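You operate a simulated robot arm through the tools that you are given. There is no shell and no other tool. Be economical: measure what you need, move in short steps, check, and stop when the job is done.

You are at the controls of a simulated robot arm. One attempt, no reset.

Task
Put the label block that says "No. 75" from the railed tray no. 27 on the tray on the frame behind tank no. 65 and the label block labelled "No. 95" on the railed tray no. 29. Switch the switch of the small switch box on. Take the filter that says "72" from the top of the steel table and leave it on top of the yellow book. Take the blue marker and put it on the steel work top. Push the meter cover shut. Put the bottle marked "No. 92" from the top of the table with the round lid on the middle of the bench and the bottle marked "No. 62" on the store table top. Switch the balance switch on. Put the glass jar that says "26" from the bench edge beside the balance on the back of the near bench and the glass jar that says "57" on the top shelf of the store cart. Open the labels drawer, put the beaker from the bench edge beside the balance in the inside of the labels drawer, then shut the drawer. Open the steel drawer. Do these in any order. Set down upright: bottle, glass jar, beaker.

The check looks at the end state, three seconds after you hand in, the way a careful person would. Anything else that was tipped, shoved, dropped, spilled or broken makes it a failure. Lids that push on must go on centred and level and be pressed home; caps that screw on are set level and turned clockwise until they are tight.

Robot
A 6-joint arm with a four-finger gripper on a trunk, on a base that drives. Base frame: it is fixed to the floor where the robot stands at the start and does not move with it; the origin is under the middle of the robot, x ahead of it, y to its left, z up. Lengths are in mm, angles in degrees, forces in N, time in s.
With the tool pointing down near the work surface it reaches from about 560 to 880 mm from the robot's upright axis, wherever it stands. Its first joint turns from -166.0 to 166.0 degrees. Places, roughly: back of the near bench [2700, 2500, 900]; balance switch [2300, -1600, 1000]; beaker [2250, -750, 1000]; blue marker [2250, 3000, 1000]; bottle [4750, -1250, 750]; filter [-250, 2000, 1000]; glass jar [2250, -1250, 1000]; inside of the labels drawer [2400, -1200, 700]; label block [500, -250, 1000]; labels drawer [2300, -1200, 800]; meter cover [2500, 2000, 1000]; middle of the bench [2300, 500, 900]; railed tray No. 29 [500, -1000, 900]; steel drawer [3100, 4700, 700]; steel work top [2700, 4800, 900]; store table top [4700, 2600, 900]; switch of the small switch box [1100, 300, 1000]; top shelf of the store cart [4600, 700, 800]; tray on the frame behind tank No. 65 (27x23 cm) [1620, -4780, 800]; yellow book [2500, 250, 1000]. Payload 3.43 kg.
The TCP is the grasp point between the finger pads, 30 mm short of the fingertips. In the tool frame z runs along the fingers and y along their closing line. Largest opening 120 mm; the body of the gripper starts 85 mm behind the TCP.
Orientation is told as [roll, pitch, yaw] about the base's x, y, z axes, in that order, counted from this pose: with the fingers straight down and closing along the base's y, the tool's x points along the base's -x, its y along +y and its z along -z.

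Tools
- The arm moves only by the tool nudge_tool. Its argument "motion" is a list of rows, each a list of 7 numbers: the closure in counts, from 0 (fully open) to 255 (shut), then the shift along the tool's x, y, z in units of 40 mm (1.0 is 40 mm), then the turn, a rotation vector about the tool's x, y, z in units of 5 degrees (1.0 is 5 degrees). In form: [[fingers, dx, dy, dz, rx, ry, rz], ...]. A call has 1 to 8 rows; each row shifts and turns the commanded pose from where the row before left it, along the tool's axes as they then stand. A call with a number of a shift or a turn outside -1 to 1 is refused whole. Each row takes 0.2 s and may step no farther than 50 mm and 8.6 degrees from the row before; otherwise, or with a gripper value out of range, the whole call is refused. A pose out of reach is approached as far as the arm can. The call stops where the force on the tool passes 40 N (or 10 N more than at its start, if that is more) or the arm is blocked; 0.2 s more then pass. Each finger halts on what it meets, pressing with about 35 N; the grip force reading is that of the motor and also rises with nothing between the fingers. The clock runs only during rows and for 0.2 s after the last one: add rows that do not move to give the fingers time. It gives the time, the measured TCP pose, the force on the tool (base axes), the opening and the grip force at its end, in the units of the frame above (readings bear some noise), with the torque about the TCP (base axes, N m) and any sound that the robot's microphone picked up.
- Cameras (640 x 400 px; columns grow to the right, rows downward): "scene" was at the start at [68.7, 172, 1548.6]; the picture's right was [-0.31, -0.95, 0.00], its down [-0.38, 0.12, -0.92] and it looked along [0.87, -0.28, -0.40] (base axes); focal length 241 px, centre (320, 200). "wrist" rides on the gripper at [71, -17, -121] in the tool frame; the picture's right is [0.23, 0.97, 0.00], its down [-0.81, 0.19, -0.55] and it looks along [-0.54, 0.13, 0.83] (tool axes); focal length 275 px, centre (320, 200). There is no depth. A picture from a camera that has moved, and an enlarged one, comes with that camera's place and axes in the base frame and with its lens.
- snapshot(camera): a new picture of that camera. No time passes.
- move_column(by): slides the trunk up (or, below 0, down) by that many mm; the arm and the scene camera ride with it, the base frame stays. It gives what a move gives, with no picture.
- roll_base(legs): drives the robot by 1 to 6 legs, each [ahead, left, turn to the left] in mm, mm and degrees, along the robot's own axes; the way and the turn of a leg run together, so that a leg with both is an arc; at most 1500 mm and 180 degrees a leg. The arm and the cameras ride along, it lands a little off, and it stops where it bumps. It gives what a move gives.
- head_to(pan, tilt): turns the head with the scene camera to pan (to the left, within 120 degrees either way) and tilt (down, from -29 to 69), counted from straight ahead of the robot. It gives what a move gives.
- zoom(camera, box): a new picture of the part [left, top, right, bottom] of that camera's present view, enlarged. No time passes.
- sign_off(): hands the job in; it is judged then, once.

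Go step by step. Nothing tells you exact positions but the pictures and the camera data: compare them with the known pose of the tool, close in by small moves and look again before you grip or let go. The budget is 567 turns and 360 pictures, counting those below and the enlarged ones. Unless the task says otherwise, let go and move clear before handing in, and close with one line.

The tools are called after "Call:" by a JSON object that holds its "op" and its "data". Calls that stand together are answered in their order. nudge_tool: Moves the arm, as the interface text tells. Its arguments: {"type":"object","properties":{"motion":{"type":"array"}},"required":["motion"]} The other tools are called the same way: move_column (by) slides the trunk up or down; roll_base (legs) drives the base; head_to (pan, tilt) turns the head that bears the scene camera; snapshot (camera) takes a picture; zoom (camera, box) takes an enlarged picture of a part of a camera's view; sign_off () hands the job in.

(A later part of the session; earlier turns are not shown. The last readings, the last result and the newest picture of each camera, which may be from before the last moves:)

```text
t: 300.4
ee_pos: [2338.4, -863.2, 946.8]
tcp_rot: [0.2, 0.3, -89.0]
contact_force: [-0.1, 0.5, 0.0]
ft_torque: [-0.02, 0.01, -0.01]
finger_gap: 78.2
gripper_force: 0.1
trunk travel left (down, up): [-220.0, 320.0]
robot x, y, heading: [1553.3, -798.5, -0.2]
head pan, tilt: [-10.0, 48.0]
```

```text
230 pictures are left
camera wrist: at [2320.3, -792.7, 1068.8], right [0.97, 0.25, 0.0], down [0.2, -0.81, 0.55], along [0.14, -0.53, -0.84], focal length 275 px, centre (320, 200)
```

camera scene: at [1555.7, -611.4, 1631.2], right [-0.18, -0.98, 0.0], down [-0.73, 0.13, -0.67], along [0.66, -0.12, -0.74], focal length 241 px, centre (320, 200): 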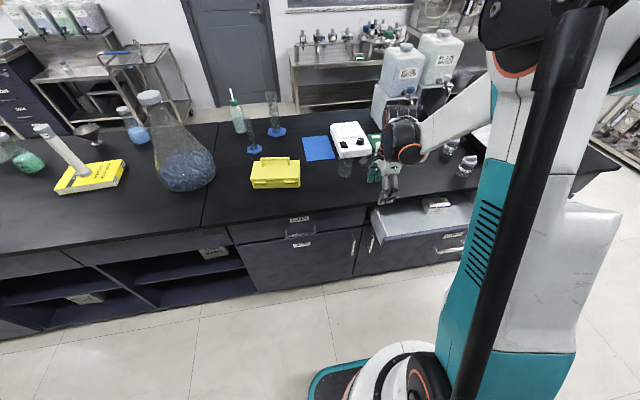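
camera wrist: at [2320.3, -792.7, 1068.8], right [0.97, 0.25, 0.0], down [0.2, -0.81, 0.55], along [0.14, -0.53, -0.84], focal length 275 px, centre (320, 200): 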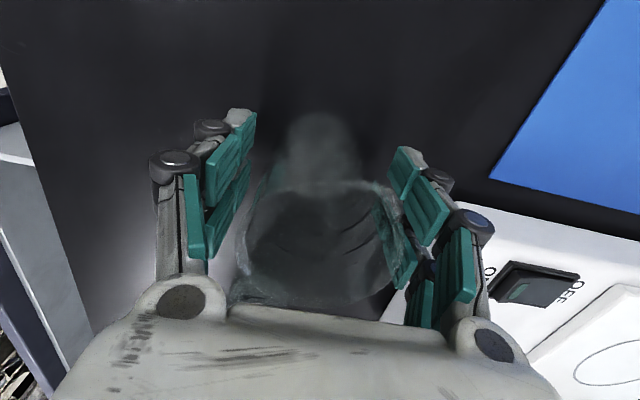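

Close on the beaker and lift.

Call:
{"op": "nudge_tool", "data": {"motion": [[120, 0, 0, 0, 0, 0, 0], [150, 0, 0, 0, 0, 0, 0], [170, 0, 0, 0, 0, 0, 0], [170, 0, 0, 0, 0, 0, 0]]}}

Call:
{"op": "nudge_tool", "data": {"motion": [[170, 0, 0, -0.3, 0, 0, 0], [170, 0, 0, -0.7, 0, 0, 0], [170, 0, 0, -0.9, 0, 0, 0], [170, 0, 0, -0.9, 0, 0, 0]]}}

Call:
{"op": "snapshot", "data": {"camera": "wrist"}}

```text
t: 301.4
ee_pos: [2336.8, -863.7, 946.3]
tcp_rot: [0.1, 0.2, -88.9]
contact_force: [0.8, 0.1, -0.1]
ft_torque: [0.03, 0.03, 0.01]
finger_gap: 60.6
gripper_force: 34.9
trunk travel left (down, up): [-220.0, 320.0]
robot x, y, heading: [1555.7, -797.8, -0.3]
head pan, tilt: [-10.0, 48.0]
```

```text
t: 302.4
ee_pos: [2338.2, -864.7, 1058.4]
tcp_rot: [0.1, 0.4, -89.0]
contact_force: [-0.1, -0.1, -1.2]
ft_torque: [0.0, -0.02, 0.01]
finger_gap: 60.8
gripper_force: 35.0
trunk travel left (down, up): [-220.0, 320.0]
robot x, y, heading: [1558.0, -795.2, -0.2]
head pan, tilt: [-10.0, 48.0]
```

```text
229 pictures are left
camera wrist: at [2319.5, -793.8, 1181.0], right [0.97, 0.25, 0.0], down [0.2, -0.81, 0.55], along [0.14, -0.53, -0.84], focal length 275 px, centre (320, 200)
```

wrist: 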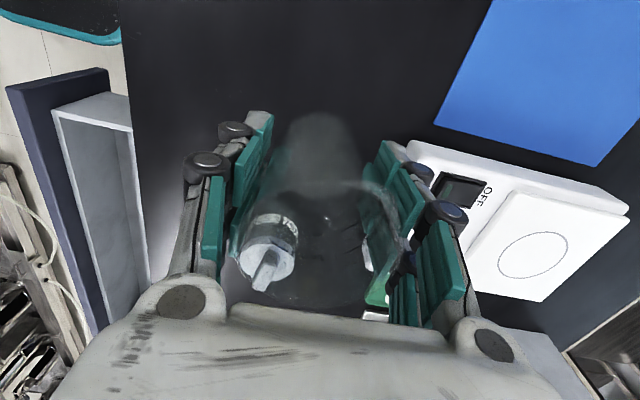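

Beaker held. Carry it back off the bench and then right, over the open drawer's free left part (≈2075,−1080).

Call:
{"op": "nudge_tool", "data": {"motion": [[170, 0, -0.5, -0.6, 0, 0, 0], [170, 0, -0.95, 0, 0, 0, 0], [170, 0, -0.95, 0, 0, 0, 0], [170, 0, -0.95, 0, 0, 0, 0], [170, 0, -0.95, 0, 0, 0, 0], [170, 0, -0.95, 0, 0, 0, 0], [170, 0, -0.95, 0, 0, 0, 0], [170, 0, -0.4, 0, 0, 0, 0]]}}

Call:
{"op": "nudge_tool", "data": {"motion": [[170, -0.9, 0, 0, 0, 0, 0], [170, -0.9, 0, 0, 0, 0, 0], [170, -0.9, 0, 0, 0, 0, 0], [170, -0.9, 0, 0, 0, 0, 0], [170, -0.9, 0, 0, 0, 0, 0], [170, -0.9, 0, 0.2, 0, 0, 0]]}}

Call:
{"op": "snapshot", "data": {"camera": "wrist"}}

Call:
{"op": "zoom", "data": {"camera": "scene", "box": [320, 130, 520, 270]}}

```text
t: 304.2
ee_pos: [2075.0, -868.7, 1081.4]
tcp_rot: [0.1, 0.3, -89.0]
contact_force: [0.4, 0.3, -1.1]
ft_torque: [0.01, 0.01, -0.01]
finger_gap: 60.7
gripper_force: 35.3
trunk travel left (down, up): [-220.0, 320.0]
robot x, y, heading: [1559.0, -797.1, -0.4]
head pan, tilt: [-10.0, 48.0]
```

```text
t: 305.6
ee_pos: [2078.5, -1085.0, 1074.2]
tcp_rot: [0.0, 0.3, -89.0]
contact_force: [-0.2, 0.7, -1.1]
ft_torque: [0.0, -0.02, -0.02]
finger_gap: 61.0
gripper_force: 34.8
trunk travel left (down, up): [-220.0, 320.0]
robot x, y, heading: [1557.0, -796.8, -0.3]
head pan, tilt: [-10.0, 48.0]
```

```text
228 pictures are left
camera wrist: at [2060.0, -1014.7, 1195.7], right [0.97, 0.25, 0.0], down [0.21, -0.81, 0.55], along [0.14, -0.53, -0.84], focal length 275 px, centre (320, 200)
```

wrist: 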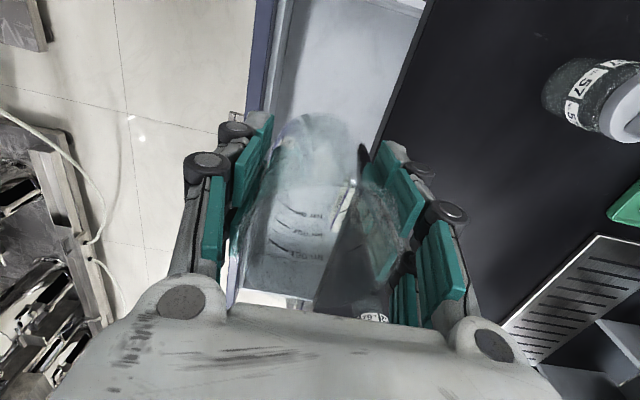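

```text
2.86 times, centred on (420, 200) of scene
camera zoom: at [1614.4, -612.4, 1631.3], right [-0.18, -0.98, 0.0], down [-0.73, 0.13, -0.67], along [0.66, -0.12, -0.74], focal length 689 px, centre (34, 200)
```

zoom: 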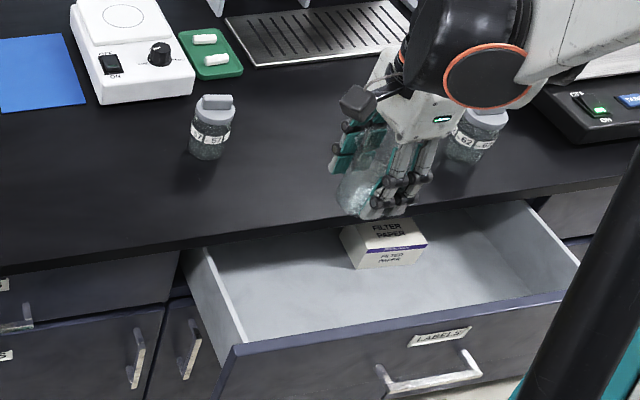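

Call:
{"op": "nudge_tool", "data": {"motion": [[170, 0, 0.2, 0.8, 0, 0, 0], [170, 0, 0, 0.9, 0, 0, 0], [170, 0, 0, 0.9, 0, 0, 0], [170, 0, 0, 0.9, 0, 0, 0], [170, 0, 0, 0.8, 0, 0, 0]]}}

Call:
{"op": "snapshot", "data": {"camera": "wrist"}}

Call:
{"op": "zoom", "data": {"camera": "scene", "box": [320, 130, 520, 270]}}

```text
t: 306.8
ee_pos: [2084.9, -1085.1, 901.6]
tcp_rot: [0.2, 0.3, -89.1]
contact_force: [-0.3, -0.3, -0.8]
ft_torque: [0.0, -0.01, -0.02]
finger_gap: 60.6
gripper_force: 34.5
trunk travel left (down, up): [-220.0, 320.0]
robot x, y, heading: [1553.0, -799.2, -0.5]
head pan, tilt: [-10.0, 48.0]
```

```text
226 pictures are left
camera wrist: at [2065.9, -1014.6, 1023.5], right [0.97, 0.25, 0.0], down [0.2, -0.81, 0.55], along [0.14, -0.53, -0.84], focal length 275 px, centre (320, 200)
```

wrist: 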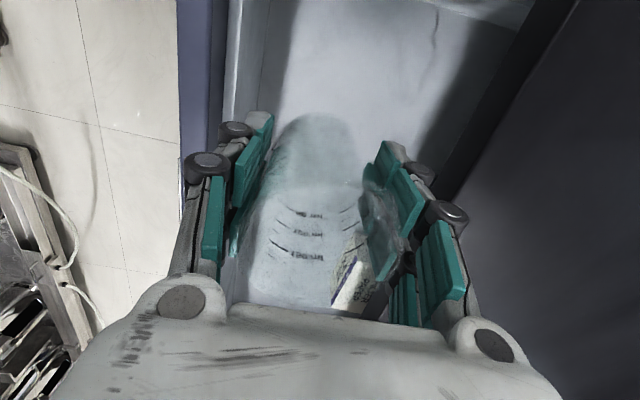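

```text
2.86 times, centred on (420, 200) of scene
camera zoom: at [1614.6, -612.0, 1631.3], right [-0.18, -0.98, 0.0], down [-0.73, 0.13, -0.67], along [0.66, -0.12, -0.74], focal length 689 px, centre (34, 200)
```

zoom: 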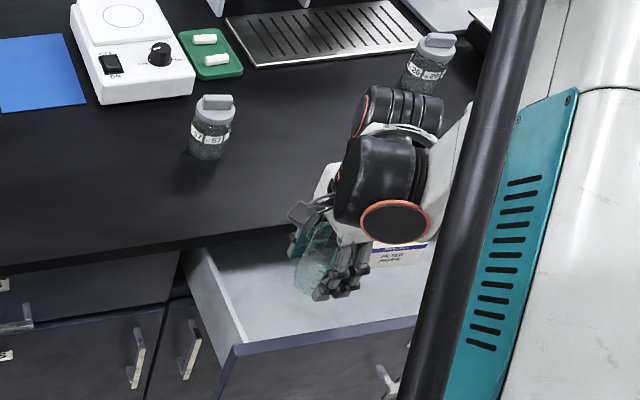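

Call:
{"op": "nudge_tool", "data": {"motion": [[170, 0, 0, 0.5, 0, 0, 0], [170, 0, 0, 0.5, 0, 0, 0], [170, 0, 0, 0.4, 0, 0, 0]]}}

Call:
{"op": "snapshot", "data": {"camera": "wrist"}}

```text
t: 307.6
ee_pos: [2085.1, -1083.5, 844.8]
tcp_rot: [0.1, 0.4, -88.9]
contact_force: [-0.3, 1.4, 0.3]
ft_torque: [-0.02, -0.02, -0.05]
finger_gap: 60.6
gripper_force: 34.8
trunk travel left (down, up): [-220.0, 320.0]
robot x, y, heading: [1553.4, -801.4, -0.5]
head pan, tilt: [-10.0, 48.0]
```

```text
224 pictures are left
camera wrist: at [2066.3, -1012.7, 967.8], right [0.97, 0.25, 0.0], down [0.2, -0.81, 0.55], along [0.14, -0.53, -0.84], focal length 275 px, centre (320, 200)
```

wrist: 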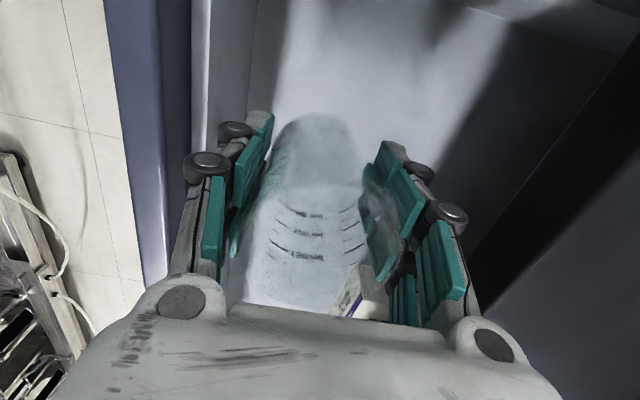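

Call:
{"op": "nudge_tool", "data": {"motion": [[170, 0, 0, 0.2, 0, 0, 0], [170, 0, 0, 0.2, 0, 0, 0], [170, 0, 0, 0.15, 0, 0, 0], [170, 0, 0, 0.15, 0, 0, 0], [170, 0, 0, 0.15, 0, 0, 0], [170, 0, 0, 0.12, 0, 0, 0], [170, 0, 0, 0.12, 0, 0, 0], [170, 0, 0, 0.12, 0, 0, 0]]}}

```text
t: 309.4
ee_pos: [2086.8, -1083.7, 796.7]
tcp_rot: [0.0, 0.2, -88.9]
contact_force: [0.4, 0.7, -0.8]
ft_torque: [-0.02, 0.0, -0.03]
finger_gap: 60.5
gripper_force: 35.2
trunk travel left (down, up): [-220.0, 320.0]
robot x, y, heading: [1554.3, -796.1, -0.7]
head pan, tilt: [-10.0, 48.0]
```

Call:
{"op": "nudge_tool", "data": {"motion": [[170, 0, 0, 0.12, 0, 0, 0], [170, 0, 0, 0.12, 0, 0, 0], [170, 0, 0, 0.12, 0, 0, 0], [170, 0, 0, 0.12, 0, 0, 0], [170, 0, 0, 0.12, 0, 0, 0], [170, 0, 0, 0.12, 0, 0, 0]]}}

Call:
{"op": "snapshot", "data": {"camera": "wrist"}}

Call:
{"op": "zoom", "data": {"camera": "scene", "box": [340, 150, 480, 260]}}

```text
t: 310.8
ee_pos: [2085.1, -1083.2, 769.4]
tcp_rot: [0.1, 0.2, -89.1]
contact_force: [-1.9, -0.7, 18.9]
ft_torque: [-0.11, 0.28, -0.17]
finger_gap: 61.1
gripper_force: 35.1
trunk travel left (down, up): [-220.0, 320.0]
robot x, y, heading: [1554.7, -800.5, -0.2]
head pan, tilt: [-10.0, 48.0]
```

```text
223 pictures are left
camera wrist: at [2066.8, -1012.6, 891.2], right [0.97, 0.25, 0.0], down [0.2, -0.81, 0.55], along [0.14, -0.53, -0.84], focal length 275 px, centre (320, 200)
```

wrist: 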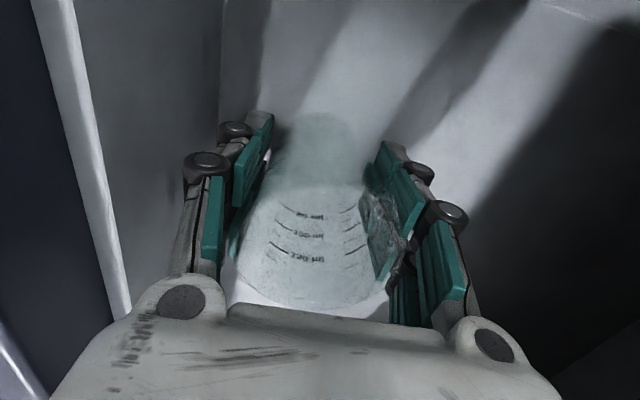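

```text
3.64 times, centred on (410, 205) of scene
camera zoom: at [1613.1, -611.4, 1631.6], right [-0.18, -0.98, 0.0], down [-0.73, 0.13, -0.67], along [0.66, -0.12, -0.74], focal length 877 px, centre (-7, 182)
```

zoom: 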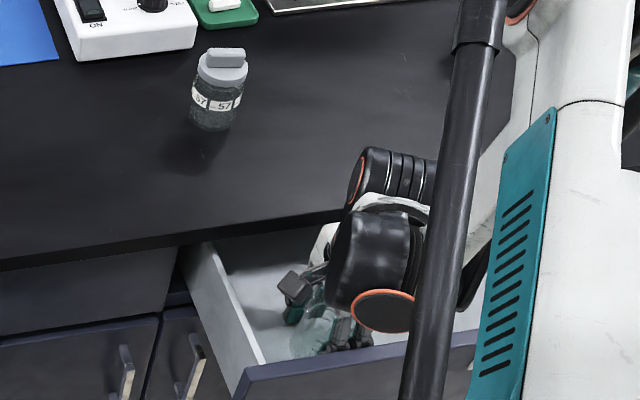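

On the drawer floor. Open slightly and rise straight up.

Call:
{"op": "nudge_tool", "data": {"motion": [[150, 0, 0, -0.04, 0, 0, 0], [104, 0, 0, 0, 0, 0, 0], [104, 0, 0, 0, 0, 0, 0], [104, 0, 0, -0.3, 0, 0, 0], [104, 0, 0, -0.5, 0, 0, 0], [104, 0, 0, -0.7, 0, 0, 0], [104, 0, 0, -0.9, 0, 0, 0], [104, 0, 0, -0.9, 0, 0, 0]]}}

Call:
{"op": "snapshot", "data": {"camera": "wrist"}}

```text
t: 312.6
ee_pos: [2086.2, -1083.7, 901.3]
tcp_rot: [0.1, 0.4, -88.9]
contact_force: [0.7, -0.7, 0.1]
ft_torque: [-0.03, 0.02, -0.01]
finger_gap: 71.2
gripper_force: 0.0
trunk travel left (down, up): [-220.0, 320.0]
robot x, y, heading: [1554.8, -794.5, -0.3]
head pan, tilt: [-10.0, 48.0]
```

```text
221 pictures are left
camera wrist: at [2067.2, -1013.0, 1022.8], right [0.97, 0.25, 0.0], down [0.2, -0.81, 0.55], along [0.14, -0.53, -0.84], focal length 275 px, centre (320, 200)
```

wrist: 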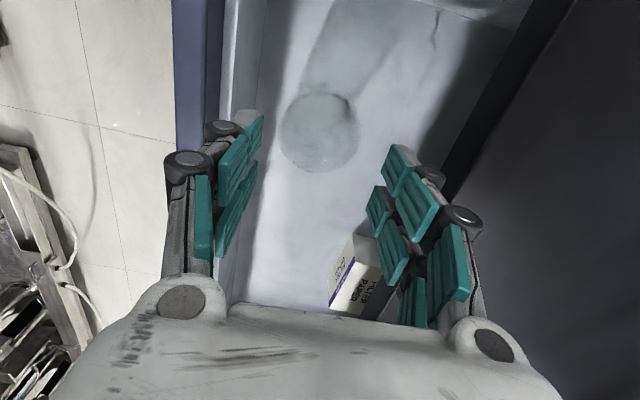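

The beaker stands in the drawer. Rise, and turn the gripper back to yaw 0 for pushing the drawer shut.

Call:
{"op": "nudge_tool", "data": {"motion": [[104, 0, 0, -0.9, 0, 0, -1], [150, 0, 0, -0.9, 0, 0, -1], [200, 0, 0, -0.9, 0, 0, -1], [255, 0, 0, 0, 0, 0, -1], [255, 0, 0, 0, 0, 0, -1], [255, 0, 0, 0, 0, 0, -1], [255, 0, 0, 0, 0, 0, -1], [255, 0, 0, 0, 0, 0, -1]]}}

Call:
{"op": "nudge_tool", "data": {"motion": [[255, 0, 0, 0, 0, 0, -1], [255, 0, 0, 0, 0, 0, -1], [255, 0, 0, 0, 0, 0, -1], [255, 0, 0, 0, 0, 0, -1], [255, 0, 0, 0, 0, 0, -1], [255, 0, 0, 0, 0, 0, -1], [255, 0, 0, 0, 0, 0, -1], [255, 0, 0, 0, 0, 0, -1]]}}

Call:
{"op": "roll_base", "data": {"legs": [[-90, 0, 0]]}}

Call:
{"op": "nudge_tool", "data": {"motion": [[255, 0.6, -0.9, 0, 0, 0, -0.9], [255, 0.6, -0.9, 0, 0, 0, -0.9], [255, 0.6, -0.9, 0, 0, 0, 0], [255, 0.6, -0.9, 0, 0, 0, 0]]}}

Call:
{"op": "snapshot", "data": {"camera": "scene"}}

```text
t: 314.4
ee_pos: [2085.8, -1085.0, 1008.6]
tcp_rot: [0.3, 0.1, -48.9]
contact_force: [-0.4, 0.9, -0.1]
ft_torque: [0.04, 0.03, -0.02]
finger_gap: 0.3
gripper_force: 33.1
trunk travel left (down, up): [-220.0, 320.0]
robot x, y, heading: [1557.5, -798.2, -0.3]
head pan, tilt: [-10.0, 48.0]
```

```text
t: 316.2
ee_pos: [2086.4, -1085.0, 1011.4]
tcp_rot: [0.3, 0.0, -8.9]
contact_force: [0.1, -0.7, 0.3]
ft_torque: [-0.01, -0.02, 0.02]
finger_gap: 0.0
gripper_force: 33.1
trunk travel left (down, up): [-220.0, 320.0]
robot x, y, heading: [1553.5, -796.2, -0.4]
head pan, tilt: [-10.0, 48.0]
```

```text
t: 317.3
ee_pos: [1995.8, -1084.5, 1010.3]
tcp_rot: [0.3, -0.1, -9.0]
contact_force: [-0.3, -0.1, 1.0]
ft_torque: [0.02, -0.03, 0.01]
finger_gap: 0.1
gripper_force: 33.3
trunk travel left (down, up): [-220.0, 320.0]
robot x, y, heading: [1465.2, -798.1, -0.3]
head pan, tilt: [-10.0, 48.0]
```

```text
t: 318.3
ee_pos: [1888.9, -1224.1, 1009.4]
tcp_rot: [0.2, -0.1, 0.0]
contact_force: [-0.5, 0.5, -0.5]
ft_torque: [0.02, 0.01, 0.04]
finger_gap: 0.0
gripper_force: 33.7
trunk travel left (down, up): [-220.0, 320.0]
robot x, y, heading: [1461.1, -794.2, -0.4]
head pan, tilt: [-10.0, 48.0]
```

```text
220 pictures are left
camera scene: at [1523.7, -611.9, 1631.4], right [-0.18, -0.98, 0.0], down [-0.73, 0.13, -0.67], along [0.66, -0.12, -0.74], focal length 241 px, centre (320, 200)
```

scene: 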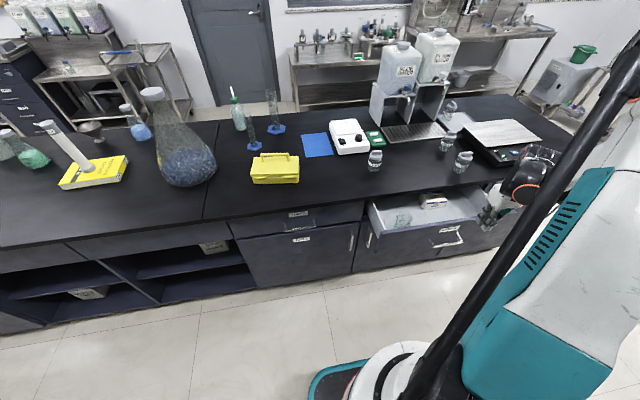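

Lower in front of the handle.

Call:
{"op": "nudge_tool", "data": {"motion": [[255, 0, 0, 0.95, 0, 0, 0], [255, 0, 0, 0.95, 0, 0, 0], [255, 0, 0, 0.95, 0, 0, 0], [255, 0, 0, 0.95, 0, 0, 0], [255, 0, 0, 0.95, 0, 0, 0], [255, 0, 0, 0.95, 0, 0, 0]]}}

Call:
{"op": "snapshot", "data": {"camera": "wrist"}}

Call:
{"op": "zoom", "data": {"camera": "scene", "box": [360, 160, 540, 280]}}

```text
t: 319.7
ee_pos: [1892.4, -1221.8, 781.3]
tcp_rot: [0.3, -0.1, 0.0]
contact_force: [0.0, 0.2, 0.2]
ft_torque: [-0.01, 0.04, 0.01]
finger_gap: 0.2
gripper_force: 33.7
trunk travel left (down, up): [-220.0, 320.0]
robot x, y, heading: [1462.3, -799.3, -0.2]
head pan, tilt: [-10.0, 48.0]
```

```text
219 pictures are left
camera wrist: at [1820.2, -1239.1, 903.0], right [-0.23, 0.97, 0.0], down [0.81, 0.19, 0.56], along [0.54, 0.13, -0.83], focal length 275 px, centre (320, 200)
```

wrist: 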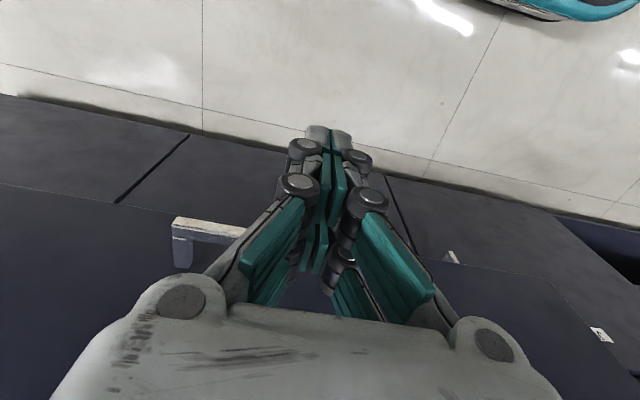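

```text
3.33 times, centred on (450, 220) of scene
camera zoom: at [1524.4, -611.6, 1631.3], right [-0.18, -0.98, 0.0], down [-0.73, 0.13, -0.67], along [0.66, -0.12, -0.74], focal length 804 px, centre (-113, 133)
```

zoom: 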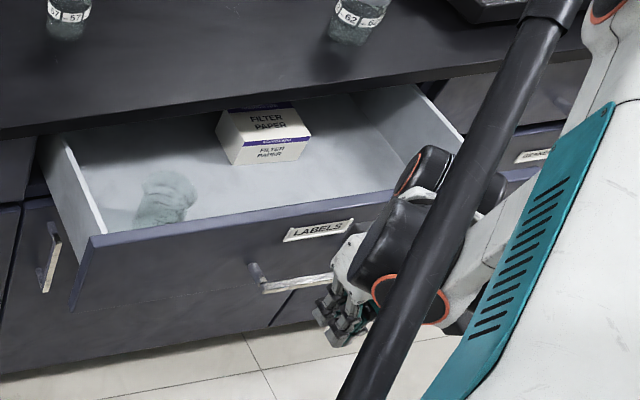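

Push slowly toward +x.

Call:
{"op": "nudge_tool", "data": {"motion": [[255, -0.8, 0, 0, 0, 0, 0], [255, -0.4, 0, 0, 0, 0, 0], [255, -0.4, 0, 0, 0, 0, 0], [255, -0.4, 0, 0, 0, 0, 0], [255, -0.4, 0, 0, 0, 0, 0], [255, -0.4, 0, 0, 0, 0, 0], [255, -0.4, 0, 0, 0, 0, 0], [255, -0.4, 0, 0, 0, 0, 0]]}}

Call:
{"op": "zoom", "data": {"camera": "scene", "box": [360, 160, 540, 280]}}

```text
t: 321.5
ee_pos: [2037.2, -1221.4, 781.8]
tcp_rot: [0.3, -0.1, 0.0]
contact_force: [-0.4, -0.1, 0.6]
ft_torque: [0.0, 0.0, 0.01]
finger_gap: 0.0
gripper_force: 33.6
trunk travel left (down, up): [-220.0, 320.0]
robot x, y, heading: [1462.0, -797.6, -0.5]
head pan, tilt: [-10.0, 48.0]
```

```text
3.33 times, centred on (450, 220) of scene
camera zoom: at [1524.5, -611.3, 1631.3], right [-0.18, -0.98, 0.0], down [-0.73, 0.13, -0.67], along [0.66, -0.12, -0.74], focal length 804 px, centre (-113, 133)
```

zoom: 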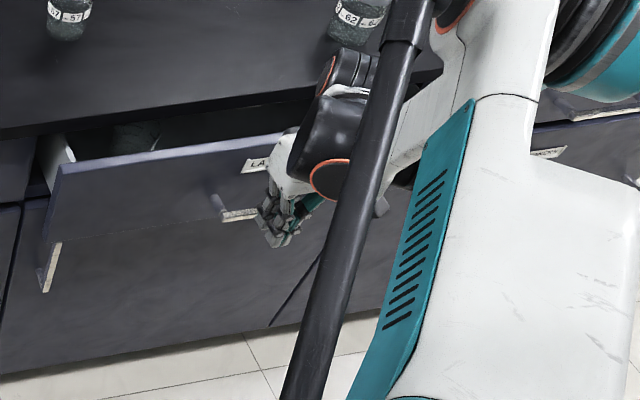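

Call:
{"op": "nudge_tool", "data": {"motion": [[255, -0.4, 0, 0, 0, 0, 0], [255, -0.4, 0, 0, 0, 0, 0], [255, -0.4, 0, 0, 0, 0, 0], [255, -0.4, 0, 0, 0, 0, 0], [255, -0.3, 0, 0, 0, 0, 0], [255, -0.2, 0, 0, 0, 0, 0], [255, -0.2, 0, 0, 0, 0, 0], [255, -0.2, 0, 0, 0, 0, 0]]}}

Call:
{"op": "zoom", "data": {"camera": "scene", "box": [360, 160, 540, 280]}}

```text
t: 322.8
ee_pos: [2106.1, -1221.6, 781.0]
tcp_rot: [0.3, 0.1, 0.0]
contact_force: [-13.6, 3.4, 2.6]
ft_torque: [-0.42, -1.73, 0.4]
finger_gap: 0.0
gripper_force: 33.5
trunk travel left (down, up): [-220.0, 320.0]
robot x, y, heading: [1460.5, -800.8, -0.4]
head pan, tilt: [-10.0, 48.0]
stopped in row 6: the force on the tool passed its limit at 55 N (the readings are from after the stop); the commanded pose is now the measured one
```

```text
3.33 times, centred on (450, 220) of scene
camera zoom: at [1522.1, -610.5, 1631.4], right [-0.18, -0.98, 0.0], down [-0.73, 0.13, -0.67], along [0.66, -0.12, -0.74], focal length 804 px, centre (-113, 133)
```

zoom: 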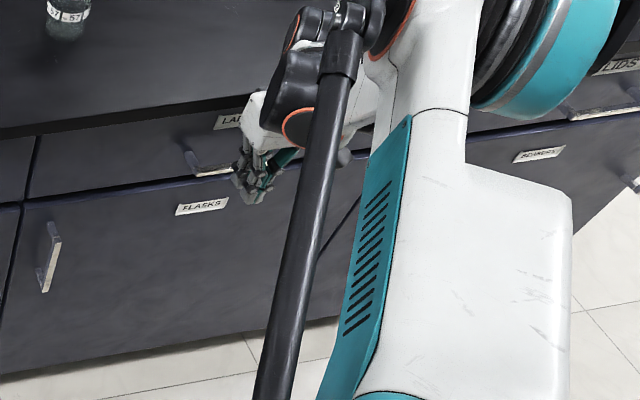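

Call:
{"op": "nudge_tool", "data": {"motion": [[255, 0.9, 0, 0, 0, 0, 0], [255, 0.9, 0, 0, 0, 0, 0], [255, 0.9, 0, 0, 0, 0, 0], [255, 0.3, -0.8, 0, 0, 0, 0], [255, 0.3, -0.8, 0, 0, 0, 0], [255, 0, -0.9, 0, 0, 0, 0]]}}

Call:
{"op": "zoom", "data": {"camera": "scene", "box": [330, 160, 510, 280]}}

```text
t: 324.2
ee_pos: [1977.3, -1323.5, 780.4]
tcp_rot: [0.3, 0.2, -0.1]
contact_force: [0.5, -0.2, 1.1]
ft_torque: [0.01, 0.0, 0.01]
finger_gap: 0.0
gripper_force: 33.3
trunk travel left (down, up): [-220.0, 320.0]
robot x, y, heading: [1465.4, -798.2, -0.2]
head pan, tilt: [-10.0, 48.0]
```

```text
3.33 times, centred on (420, 220) of scene
camera zoom: at [1523.7, -611.4, 1631.3], right [-0.18, -0.98, 0.0], down [-0.73, 0.13, -0.67], along [0.66, -0.12, -0.74], focal length 804 px, centre (-13, 133)
```

zoom: 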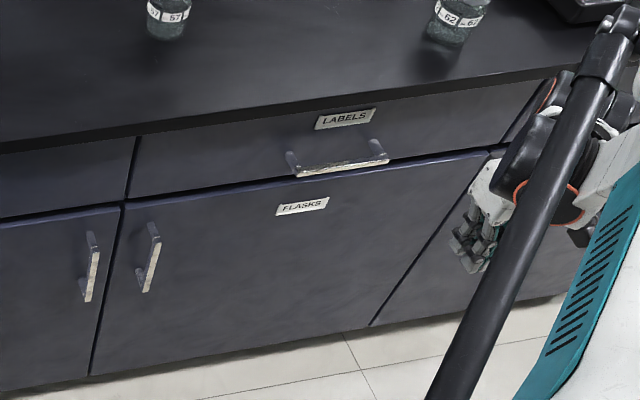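

The drawer is shut and flush. Now fetch jar "26" at about (2391,−1409): raise the tool and reposition the base.

Call:
{"op": "nudge_tool", "data": {"motion": [[200, 0, 0, -1, 0, 0, 0], [100, 0, 0.2, -1, 0, 0, 0], [70, 0, 0.3, -1, 0, 0, 0], [70, 0, 0.3, -1, 0, 0, 0], [70, 0, 0.3, -1, 0, 0, 0], [70, 0, 0.3, -1, 0, 0, 0], [70, 0, 0.3, -1, 0, 0, 0], [70, 0, 0.3, -1, 0, 0, 0]]}}

Call:
{"op": "roll_base", "data": {"legs": [[235, -450, 0]]}}

Call:
{"op": "head_to", "data": {"pan": -10, "tilt": 48}}

Call:
{"op": "snapshot", "data": {"camera": "scene"}}

Call:
{"op": "snapshot", "data": {"camera": "wrist"}}

```text
t: 326.0
ee_pos: [1979.1, -1245.9, 1100.3]
tcp_rot: [0.3, 0.2, -0.1]
contact_force: [-0.4, -0.9, -0.1]
ft_torque: [0.02, 0.01, 0.0]
finger_gap: 87.0
gripper_force: 0.0
trunk travel left (down, up): [-220.0, 320.0]
robot x, y, heading: [1462.1, -798.0, -0.4]
head pan, tilt: [-10.0, 48.0]
```

```text
t: 329.0
ee_pos: [2212.1, -1698.9, 1099.6]
tcp_rot: [0.4, 0.2, 0.2]
contact_force: [1.1, -0.7, 0.2]
ft_torque: [0.01, 0.02, 0.0]
finger_gap: 86.9
gripper_force: 0.1
trunk travel left (down, up): [-220.0, 320.0]
robot x, y, heading: [1696.1, -1251.7, -0.2]
head pan, tilt: [-10.0, 48.0]
```

```text
t: 329.6
ee_pos: [2211.5, -1700.0, 1099.1]
tcp_rot: [0.4, 0.2, 0.2]
contact_force: [-0.7, 0.5, 0.1]
ft_torque: [-0.02, 0.01, -0.04]
finger_gap: 86.9
gripper_force: 0.0
trunk travel left (down, up): [-220.0, 320.0]
robot x, y, heading: [1697.9, -1254.7, -0.2]
head pan, tilt: [-10.0, 48.0]
```

```text
214 pictures are left
camera scene: at [1754.3, -1065.5, 1631.3], right [-0.18, -0.98, 0.0], down [-0.73, 0.13, -0.67], along [0.66, -0.12, -0.74], focal length 241 px, centre (320, 200)
```

scene: 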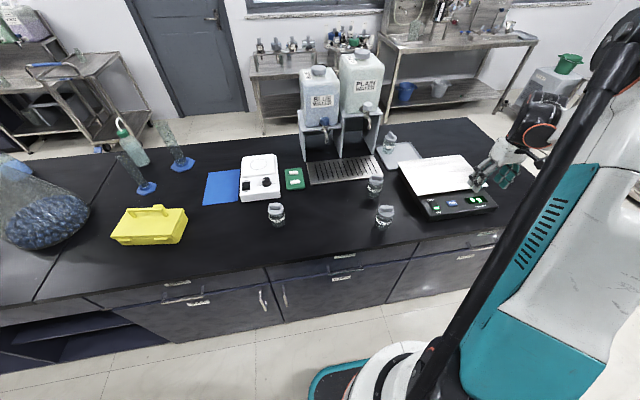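

```text
213 pictures are left
camera wrist: at [2140.8, -1716.8, 1222.1], right [-0.23, 0.97, 0.01], down [0.81, 0.19, 0.55], along [0.53, 0.13, -0.83], focal length 275 px, centre (320, 200)
```

wrist: 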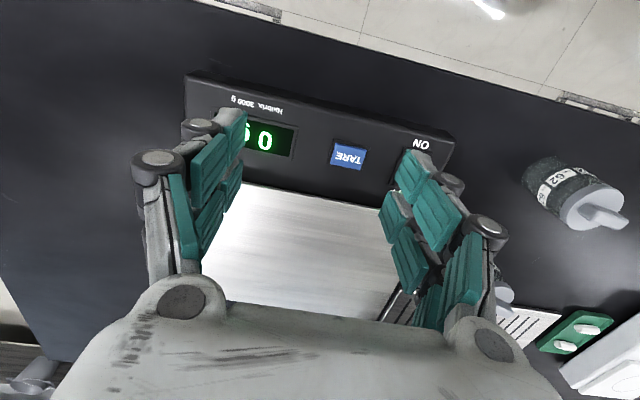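

Call:
{"op": "nudge_tool", "data": {"motion": [[70, -0.58, 0.9, 0, 0, 0, 0], [70, -0.58, 0.9, 0, 0, 0, 0], [70, -0.58, 0.9, 0, 0, 0, 0], [70, -0.58, 0.9, 0, 0, 0, 0], [70, -0.58, 0.9, 0, 0, 0, 0], [70, -0.58, 0.9, 0, 0, 0, 0], [70, -0.58, 0.9, 0, 0, 0, 0], [70, -0.58, 0.9, 0, 0, 0, 0]]}}

Call:
{"op": "snapshot", "data": {"camera": "wrist"}}

```text
t: 331.4
ee_pos: [2398.2, -1410.0, 1102.0]
tcp_rot: [0.3, 0.2, 0.3]
contact_force: [0.7, 0.5, -0.1]
ft_torque: [-0.02, 0.03, 0.01]
finger_gap: 87.1
gripper_force: 0.0
trunk travel left (down, up): [-220.0, 320.0]
robot x, y, heading: [1695.7, -1253.3, -0.6]
head pan, tilt: [-10.0, 48.0]
```

```text
212 pictures are left
camera wrist: at [2326.7, -1428.1, 1223.2], right [-0.23, 0.97, 0.01], down [0.81, 0.19, 0.55], along [0.53, 0.13, -0.83], focal length 275 px, centre (320, 200)
```

wrist: 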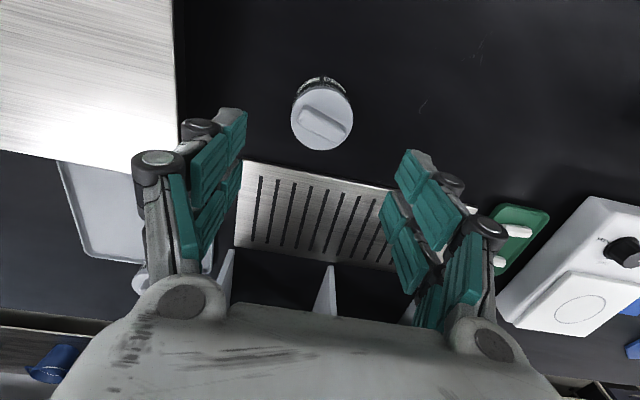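

Lid centred under the tool. Descend to mid-jar and grip.

Call:
{"op": "nudge_tool", "data": {"motion": [[70, 0.05, 0, 0.8, 0, 0, 0], [70, 0, 0, 0.8, 0, 0, 0], [80, 0, 0, 0.8, 0, 0, 0], [80, 0, 0, 0.8, 0, 0, 0], [80, 0, 0, 0.5, 0, 0, 0], [80, 0, 0, 0.3, 0, 0, 0]]}}

Call:
{"op": "snapshot", "data": {"camera": "wrist"}}

Call:
{"op": "zoom", "data": {"camera": "scene", "box": [320, 130, 460, 240]}}

```text
t: 332.8
ee_pos: [2394.3, -1409.2, 943.3]
tcp_rot: [0.3, 0.2, 0.2]
contact_force: [0.2, -0.2, -0.4]
ft_torque: [0.0, 0.0, -0.03]
finger_gap: 82.2
gripper_force: 0.0
trunk travel left (down, up): [-220.0, 320.0]
robot x, y, heading: [1694.6, -1253.3, -0.2]
head pan, tilt: [-10.0, 48.0]
```

```text
211 pictures are left
camera wrist: at [2322.9, -1427.2, 1064.4], right [-0.23, 0.97, 0.01], down [0.81, 0.19, 0.55], along [0.53, 0.13, -0.83], focal length 275 px, centre (320, 200)
```

wrist: 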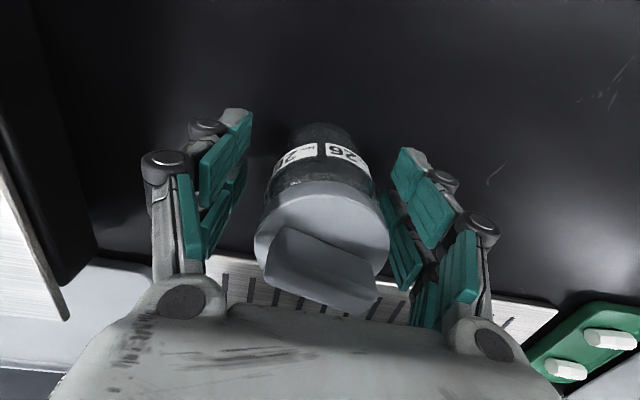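

```text
3.64 times, centred on (390, 185) of scene
camera zoom: at [1754.5, -1065.3, 1631.3], right [-0.18, -0.98, 0.0], down [-0.73, 0.13, -0.67], along [0.66, -0.12, -0.74], focal length 877 px, centre (66, 254)
```

zoom: 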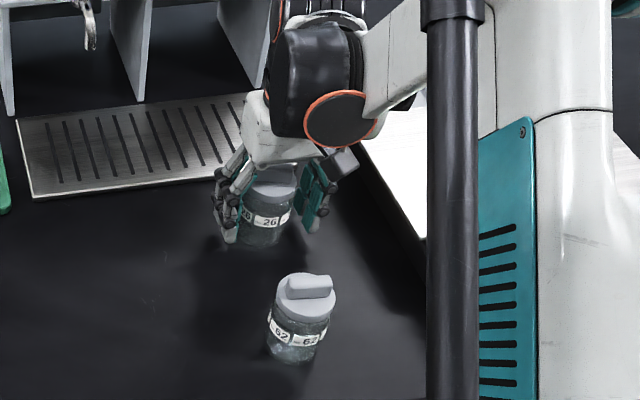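

Jar "26" confirmed. Grip and lift.

Call:
{"op": "nudge_tool", "data": {"motion": [[130, 0, 0, 0, 0, 0, 0], [170, 0, 0, 0, 0, 0, 0], [175, 0, 0, 0, 0, 0, 0], [175, 0, 0, 0, 0, 0, 0], [175, 0, 0, -0.3, 0, 0, 0], [175, 0, 0, -0.7, 0, 0, 0], [175, 0, 0, -0.9, 0, 0, 0], [175, 0, 0, -0.9, 0, 0, 0]]}}

Call:
{"op": "snapshot", "data": {"camera": "wrist"}}

```text
t: 334.6
ee_pos: [2394.8, -1409.7, 1054.2]
tcp_rot: [0.3, 0.2, 0.3]
contact_force: [-0.4, -0.7, -1.7]
ft_torque: [0.02, 0.02, -0.01]
finger_gap: 54.7
gripper_force: 35.1
trunk travel left (down, up): [-220.0, 320.0]
robot x, y, heading: [1694.2, -1251.1, -0.4]
head pan, tilt: [-10.0, 48.0]
```

```text
209 pictures are left
camera wrist: at [2323.4, -1427.0, 1177.1], right [-0.23, 0.97, 0.01], down [0.81, 0.19, 0.55], along [0.53, 0.13, -0.83], focal length 275 px, centre (320, 200)
```

wrist: 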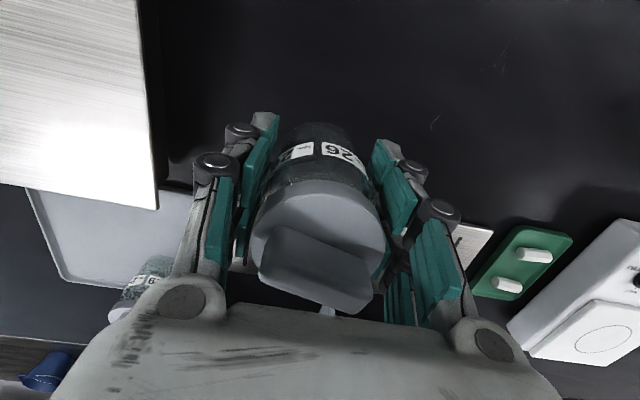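

Call:
{"op": "nudge_tool", "data": {"motion": [[175, 0.8, 0.1, -0.8, 0, 0, 0], [175, 0.9, 0.1, -0.7, 0, 0, 0], [175, 0.9, 0.1, -0.6, 0, 0, 0], [175, 0.9, 0.1, -0.5, 0, 0, 0], [175, 0.9, 0.1, -0.5, 0, 0, 0], [175, 0.9, 0.1, 0, 0, 0, 0], [175, 0.9, 0.1, 0, 0, 0, 0]]}}

Call:
{"op": "roll_base", "data": {"legs": [[-70, 600, 0], [0, 1400, 0], [0, 1400, 0]]}}

Call:
{"op": "head_to", "data": {"pan": 20, "tilt": 40}}

Call:
{"op": "snapshot", "data": {"camera": "scene"}}

```text
t: 336.2
ee_pos: [2147.9, -1382.8, 1180.1]
tcp_rot: [0.3, 0.3, 0.2]
contact_force: [-0.1, -0.4, -1.8]
ft_torque: [0.02, -0.04, 0.01]
finger_gap: 54.9
gripper_force: 35.2
trunk travel left (down, up): [-220.0, 320.0]
robot x, y, heading: [1694.4, -1250.2, -0.1]
head pan, tilt: [-10.0, 48.0]
```

```text
t: 352.5
ee_pos: [2045.3, 1960.4, 1179.9]
tcp_rot: [0.4, 0.2, 1.8]
contact_force: [-0.6, 0.2, -2.2]
ft_torque: [0.03, 0.02, -0.02]
finger_gap: 54.9
gripper_force: 35.2
trunk travel left (down, up): [-220.0, 320.0]
robot x, y, heading: [1588.8, 2077.7, 1.4]
head pan, tilt: [-10.0, 48.0]
```

```text
t: 353.4
ee_pos: [2045.7, 1961.7, 1180.6]
tcp_rot: [0.2, 0.1, 1.7]
contact_force: [0.7, -0.7, -1.2]
ft_torque: [0.03, 0.03, -0.02]
finger_gap: 55.0
gripper_force: 35.6
trunk travel left (down, up): [-220.0, 320.0]
robot x, y, heading: [1589.7, 2077.5, 1.3]
head pan, tilt: [20.0, 40.0]
```

```text
208 pictures are left
camera scene: at [1644.3, 2310.0, 1642.7], right [0.36, -0.93, 0.0], down [-0.6, -0.23, -0.77], along [0.71, 0.28, -0.64], focal length 241 px, centre (320, 200)
```

scene: 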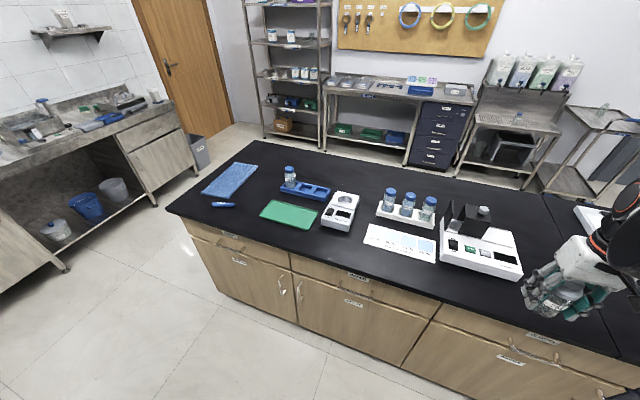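

I see the north part of the bench: meter with an open cover, blue marker at left. The free spot for jar 26 is near (2695,2490) by the back edge. Drive closer.

Call:
{"op": "roll_base", "data": {"legs": [[255, 385, -1.3]]}}

Call:
{"op": "head_to", "data": {"pan": 0, "tilt": 45}}

Call:
{"op": "snapshot", "data": {"camera": "scene"}}

Call:
{"op": "snapshot", "data": {"camera": "wrist"}}

```text
t: 356.2
ee_pos: [2290.1, 2345.4, 1181.0]
tcp_rot: [0.3, 0.2, 0.5]
contact_force: [0.5, -0.3, -1.8]
ft_torque: [0.0, 0.03, -0.01]
finger_gap: 54.8
gripper_force: 35.2
trunk travel left (down, up): [-220.0, 320.0]
robot x, y, heading: [1837.7, 2474.3, 0.2]
head pan, tilt: [20.0, 40.0]
```

```text
t: 357.1
ee_pos: [2289.5, 2344.7, 1180.1]
tcp_rot: [0.5, 0.2, 0.6]
contact_force: [-0.3, -0.4, -1.7]
ft_torque: [-0.04, 0.01, 0.05]
finger_gap: 55.1
gripper_force: 35.2
trunk travel left (down, up): [-220.0, 320.0]
robot x, y, heading: [1838.0, 2472.4, 0.2]
head pan, tilt: [0.0, 45.0]
```

```text
207 pictures are left
camera scene: at [1898.0, 2673.9, 1635.5], right [0.0, -1.0, 0.0], down [-0.71, 0.0, -0.71], along [0.71, 0.0, -0.71], focal length 241 px, centre (320, 200)
```

scene: 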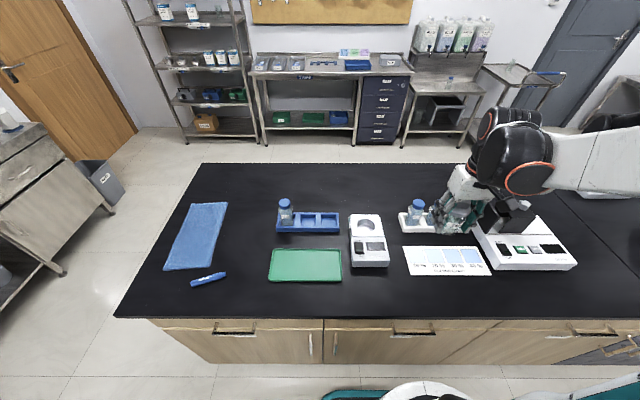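

```text
206 pictures are left
camera wrist: at [2218.6, 2326.7, 1302.1], right [-0.24, 0.97, 0.01], down [0.81, 0.2, 0.55], along [0.53, 0.14, -0.83], focal length 275 px, centre (320, 200)
```

wrist: 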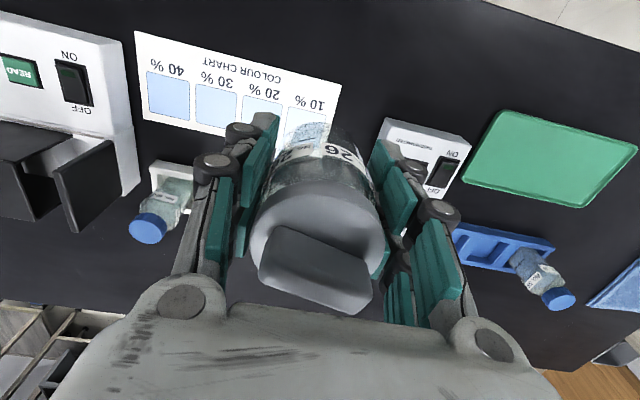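

Call:
{"op": "roll_base", "data": {"legs": [[30, 0, 0]]}}

Call:
{"op": "nudge_tool", "data": {"motion": [[175, -0.92, 0.36, 0, 0, 0, 0], [175, -0.92, 0.36, 0, 0, 0, 0], [175, -0.92, 0.36, 0, 0, 0, 0], [175, -0.92, 0.36, 0, 0, 0, 0], [175, -0.92, 0.36, 0, 0, 0, 0], [175, -0.92, 0.36, 0, 0, 0, 0], [175, -0.92, 0.36, 0, 0, 0, 0], [175, -0.92, 0.36, 0, 0, 0, 0]]}}

Call:
{"op": "nudge_tool", "data": {"motion": [[175, -0.8, 0.4, 0.3, 0, 0, 0], [175, -0.8, 0.4, 0.5, 0, 0, 0], [175, 0, 0, 0.9, 0, 0, 0], [175, 0, 0, 0.9, 0, 0, 0]]}}

Call:
{"op": "snapshot", "data": {"camera": "scene"}}

Call:
{"op": "snapshot", "data": {"camera": "wrist"}}

```text
t: 357.9
ee_pos: [2321.8, 2344.6, 1180.6]
tcp_rot: [0.4, 0.3, 0.5]
contact_force: [0.2, -0.4, -1.7]
ft_torque: [0.02, 0.06, 0.0]
finger_gap: 54.6
gripper_force: 34.8
trunk travel left (down, up): [-220.0, 320.0]
robot x, y, heading: [1865.5, 2476.5, 0.2]
head pan, tilt: [0.0, 45.0]
```

```text
t: 359.7
ee_pos: [2614.0, 2464.5, 1180.9]
tcp_rot: [0.3, 0.3, 0.5]
contact_force: [-0.1, 0.0, -2.1]
ft_torque: [-0.01, 0.04, 0.02]
finger_gap: 54.8
gripper_force: 35.0
trunk travel left (down, up): [-220.0, 320.0]
robot x, y, heading: [1862.5, 2473.4, 0.3]
head pan, tilt: [0.0, 45.0]
```

```text
t: 360.7
ee_pos: [2676.9, 2496.7, 1075.6]
tcp_rot: [0.3, 0.2, 0.5]
contact_force: [0.4, 0.1, -2.2]
ft_torque: [0.04, -0.01, 0.01]
finger_gap: 54.7
gripper_force: 35.2
trunk travel left (down, up): [-220.0, 320.0]
robot x, y, heading: [1869.1, 2474.2, 0.2]
head pan, tilt: [0.0, 45.0]
```

```text
205 pictures are left
camera scene: at [1928.5, 2674.1, 1635.4], right [0.0, -1.0, 0.0], down [-0.71, 0.0, -0.71], along [0.71, 0.0, -0.71], focal length 241 px, centre (320, 200)
```

scene: 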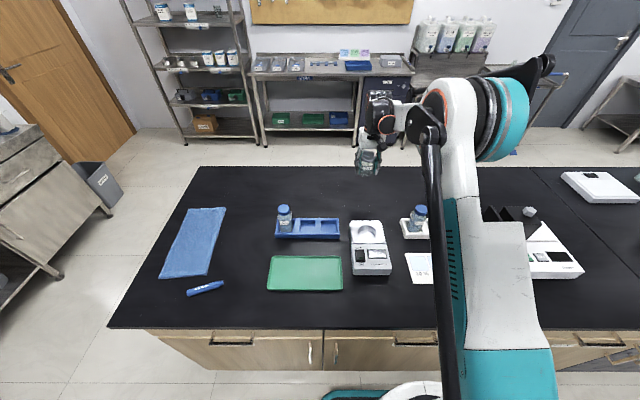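

```text
204 pictures are left
camera wrist: at [2605.7, 2478.1, 1197.3], right [-0.24, 0.97, 0.01], down [0.81, 0.2, 0.55], along [0.53, 0.14, -0.83], focal length 275 px, centre (320, 200)
```

wrist: 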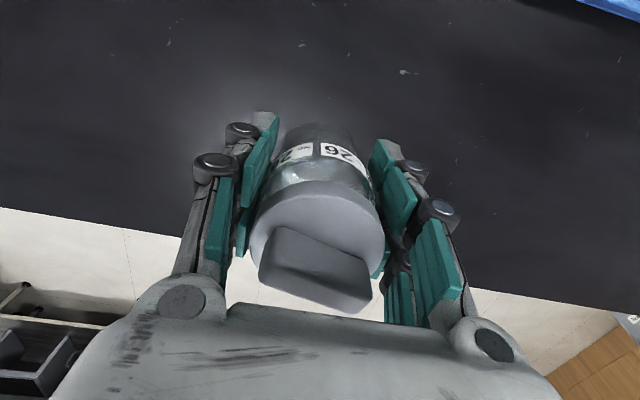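

Call:
{"op": "nudge_tool", "data": {"motion": [[175, -0.4, 0, 0.5, 0, 0, 0], [175, 0, 0, 0.8, 0, 0, 0], [175, 0, 0, 0.8, 0, 0, 0], [175, 0, 0, 0.6, 0, 0, 0], [175, 0, 0, 0.2, 0, 0, 0], [175, 0, 0, 0.15, 0, 0, 0]]}}

Call:
{"op": "nudge_tool", "data": {"motion": [[175, 0, 0, 0.1, 0, 0, 0], [175, 0, 0, 0.08, 0, 0, 0], [175, 0, 0, 0.08, 0, 0, 0], [175, 0, 0, 0.08, 0, 0, 0], [175, 0, 0, 0.08, 0, 0, 0]]}}

```text
t: 362.1
ee_pos: [2690.1, 2497.2, 954.6]
tcp_rot: [0.3, 0.2, 0.5]
contact_force: [-0.1, -0.1, -2.5]
ft_torque: [-0.02, 0.01, -0.01]
finger_gap: 54.9
gripper_force: 35.3
trunk travel left (down, up): [-220.0, 320.0]
robot x, y, heading: [1868.6, 2476.4, 0.1]
head pan, tilt: [0.0, 45.0]
```

```text
t: 363.3
ee_pos: [2690.8, 2497.7, 938.1]
tcp_rot: [0.3, 0.1, 0.6]
contact_force: [2.8, 0.5, 20.6]
ft_torque: [0.03, -0.22, -0.02]
finger_gap: 55.0
gripper_force: 35.4
trunk travel left (down, up): [-220.0, 320.0]
robot x, y, heading: [1865.4, 2472.9, -0.0]
head pan, tilt: [0.0, 45.0]
```

Touched down. Release and rise.

Call:
{"op": "nudge_tool", "data": {"motion": [[165, 0, 0, -0.06, 0, 0, 0], [110, 0, 0, 0, 0, 0, 0], [80, 0, 0, 0, 0, 0, 0], [80, 0, 0, 0, 0, 0, 0], [80, 0, 0, -0.5, 0, 0, 0], [80, 0, 0, -0.9, 0, 0, 0], [80, 0, 0, -0.9, 0, 0, 0], [80, 0, 0, -0.9, 0, 0, 0]]}}

Call:
{"op": "nudge_tool", "data": {"motion": [[80, 0.9, -0.3, -0.5, 0, 0, 0], [80, 0.9, -0.3, -0.5, 0, 0, 0], [80, 0.9, -0.3, -0.5, 0, 0, 0], [80, 0.9, -0.3, 0, 0, 0, 0], [80, 0.9, -0.3, 0, 0, 0, 0], [80, 0.9, -0.3, 0, 0, 0, 0]]}}

Call:
{"op": "snapshot", "data": {"camera": "scene"}}

```text
t: 365.1
ee_pos: [2691.3, 2495.7, 1066.2]
tcp_rot: [0.2, 0.2, 0.4]
contact_force: [0.3, -0.4, 0.5]
ft_torque: [0.01, -0.01, 0.02]
finger_gap: 82.3
gripper_force: 0.1
trunk travel left (down, up): [-220.0, 320.0]
robot x, y, heading: [1864.1, 2472.0, 0.2]
head pan, tilt: [0.0, 45.0]
```

```text
t: 366.5
ee_pos: [2477.0, 2421.3, 1125.1]
tcp_rot: [0.3, 0.1, 0.5]
contact_force: [0.3, 0.7, -0.9]
ft_torque: [-0.03, -0.04, -0.01]
finger_gap: 82.5
gripper_force: 0.1
trunk travel left (down, up): [-220.0, 320.0]
robot x, y, heading: [1864.8, 2472.2, 0.4]
head pan, tilt: [0.0, 45.0]
```

```text
203 pictures are left
camera scene: at [1926.7, 2673.9, 1635.6], right [0.0, -1.0, 0.0], down [-0.71, 0.0, -0.71], along [0.71, 0.0, -0.71], focal length 241 px, centre (320, 200)
```

scene: 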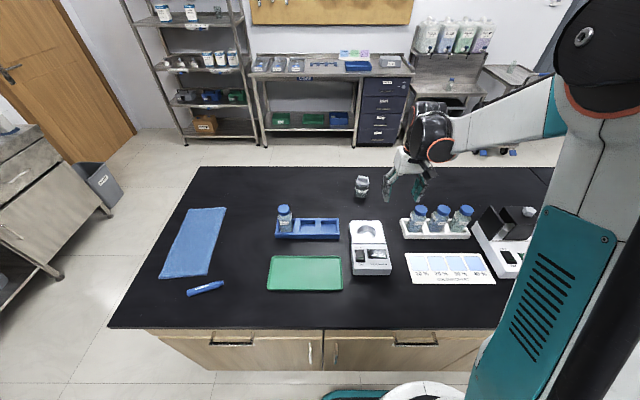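

Jar 26 placed. Next, the meter cover near (2500,2000): strafe right and look.

Call:
{"op": "nudge_tool", "data": {"motion": [[255, 0.9, 0, -0.5, 0, 0, 0], [255, 0.9, 0, -0.5, 0, 0, 0], [255, 0.9, 0, -0.5, 0, 0, 0], [255, 0.5, 0, -0.5, 0, 0, 0]]}}

Call:
{"op": "roll_base", "data": {"legs": [[-50, -350, 0]]}}

Call:
{"op": "head_to", "data": {"pan": -8, "tilt": 45}}

Call:
{"op": "snapshot", "data": {"camera": "scene"}}

Call:
{"op": "snapshot", "data": {"camera": "wrist"}}

```text
t: 367.5
ee_pos: [2347.9, 2421.1, 1207.1]
tcp_rot: [0.3, 0.2, 0.5]
contact_force: [-0.7, 0.5, -0.4]
ft_torque: [0.0, -0.03, -0.03]
finger_gap: 0.2
gripper_force: 33.4
trunk travel left (down, up): [-220.0, 320.0]
robot x, y, heading: [1867.8, 2478.0, 0.1]
head pan, tilt: [0.0, 45.0]
```

```text
t: 369.8
ee_pos: [2300.3, 2067.8, 1207.1]
tcp_rot: [0.3, 0.3, 0.5]
contact_force: [-0.7, -0.4, 1.1]
ft_torque: [0.02, 0.02, -0.02]
finger_gap: 0.1
gripper_force: 32.8
trunk travel left (down, up): [-220.0, 320.0]
robot x, y, heading: [1815.3, 2118.5, 0.1]
head pan, tilt: [0.0, 45.0]
```

```text
t: 370.5
ee_pos: [2300.4, 2068.7, 1205.7]
tcp_rot: [0.3, 0.1, 0.5]
contact_force: [0.5, 0.9, -0.5]
ft_torque: [-0.01, -0.01, 0.01]
finger_gap: 0.0
gripper_force: 33.2
trunk travel left (down, up): [-220.0, 320.0]
robot x, y, heading: [1816.0, 2121.1, 0.3]
head pan, tilt: [-8.0, 45.0]
```

```text
202 pictures are left
camera scene: at [1877.7, 2311.1, 1635.5], right [-0.14, -0.99, 0.0], down [-0.7, 0.1, -0.71], along [0.7, -0.1, -0.71], focal length 241 px, centre (320, 200)
```

scene: 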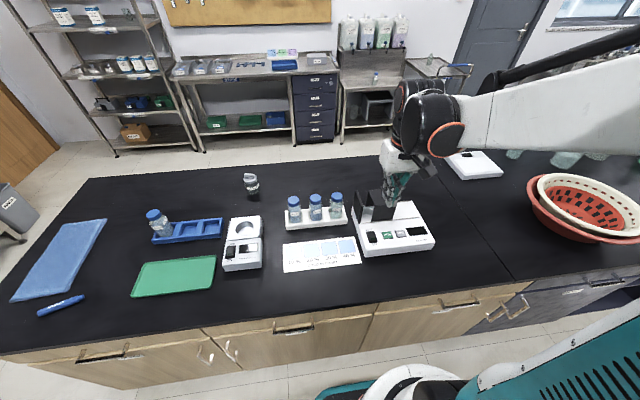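

```text
201 pictures are left
camera wrist: at [2229.6, 2050.5, 1329.0], right [-0.24, 0.97, 0.01], down [0.81, 0.2, 0.55], along [0.53, 0.14, -0.83], focal length 275 px, centre (320, 200)
```

wrist: 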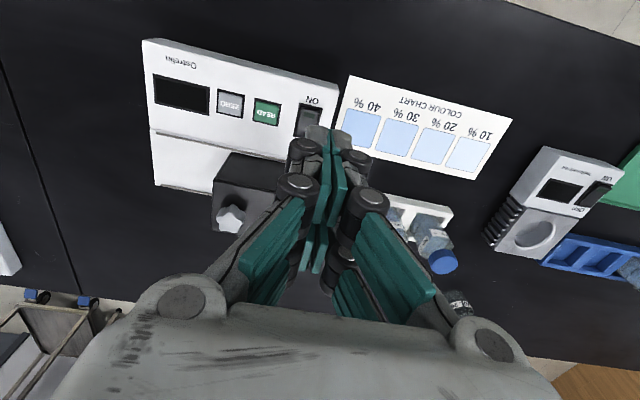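

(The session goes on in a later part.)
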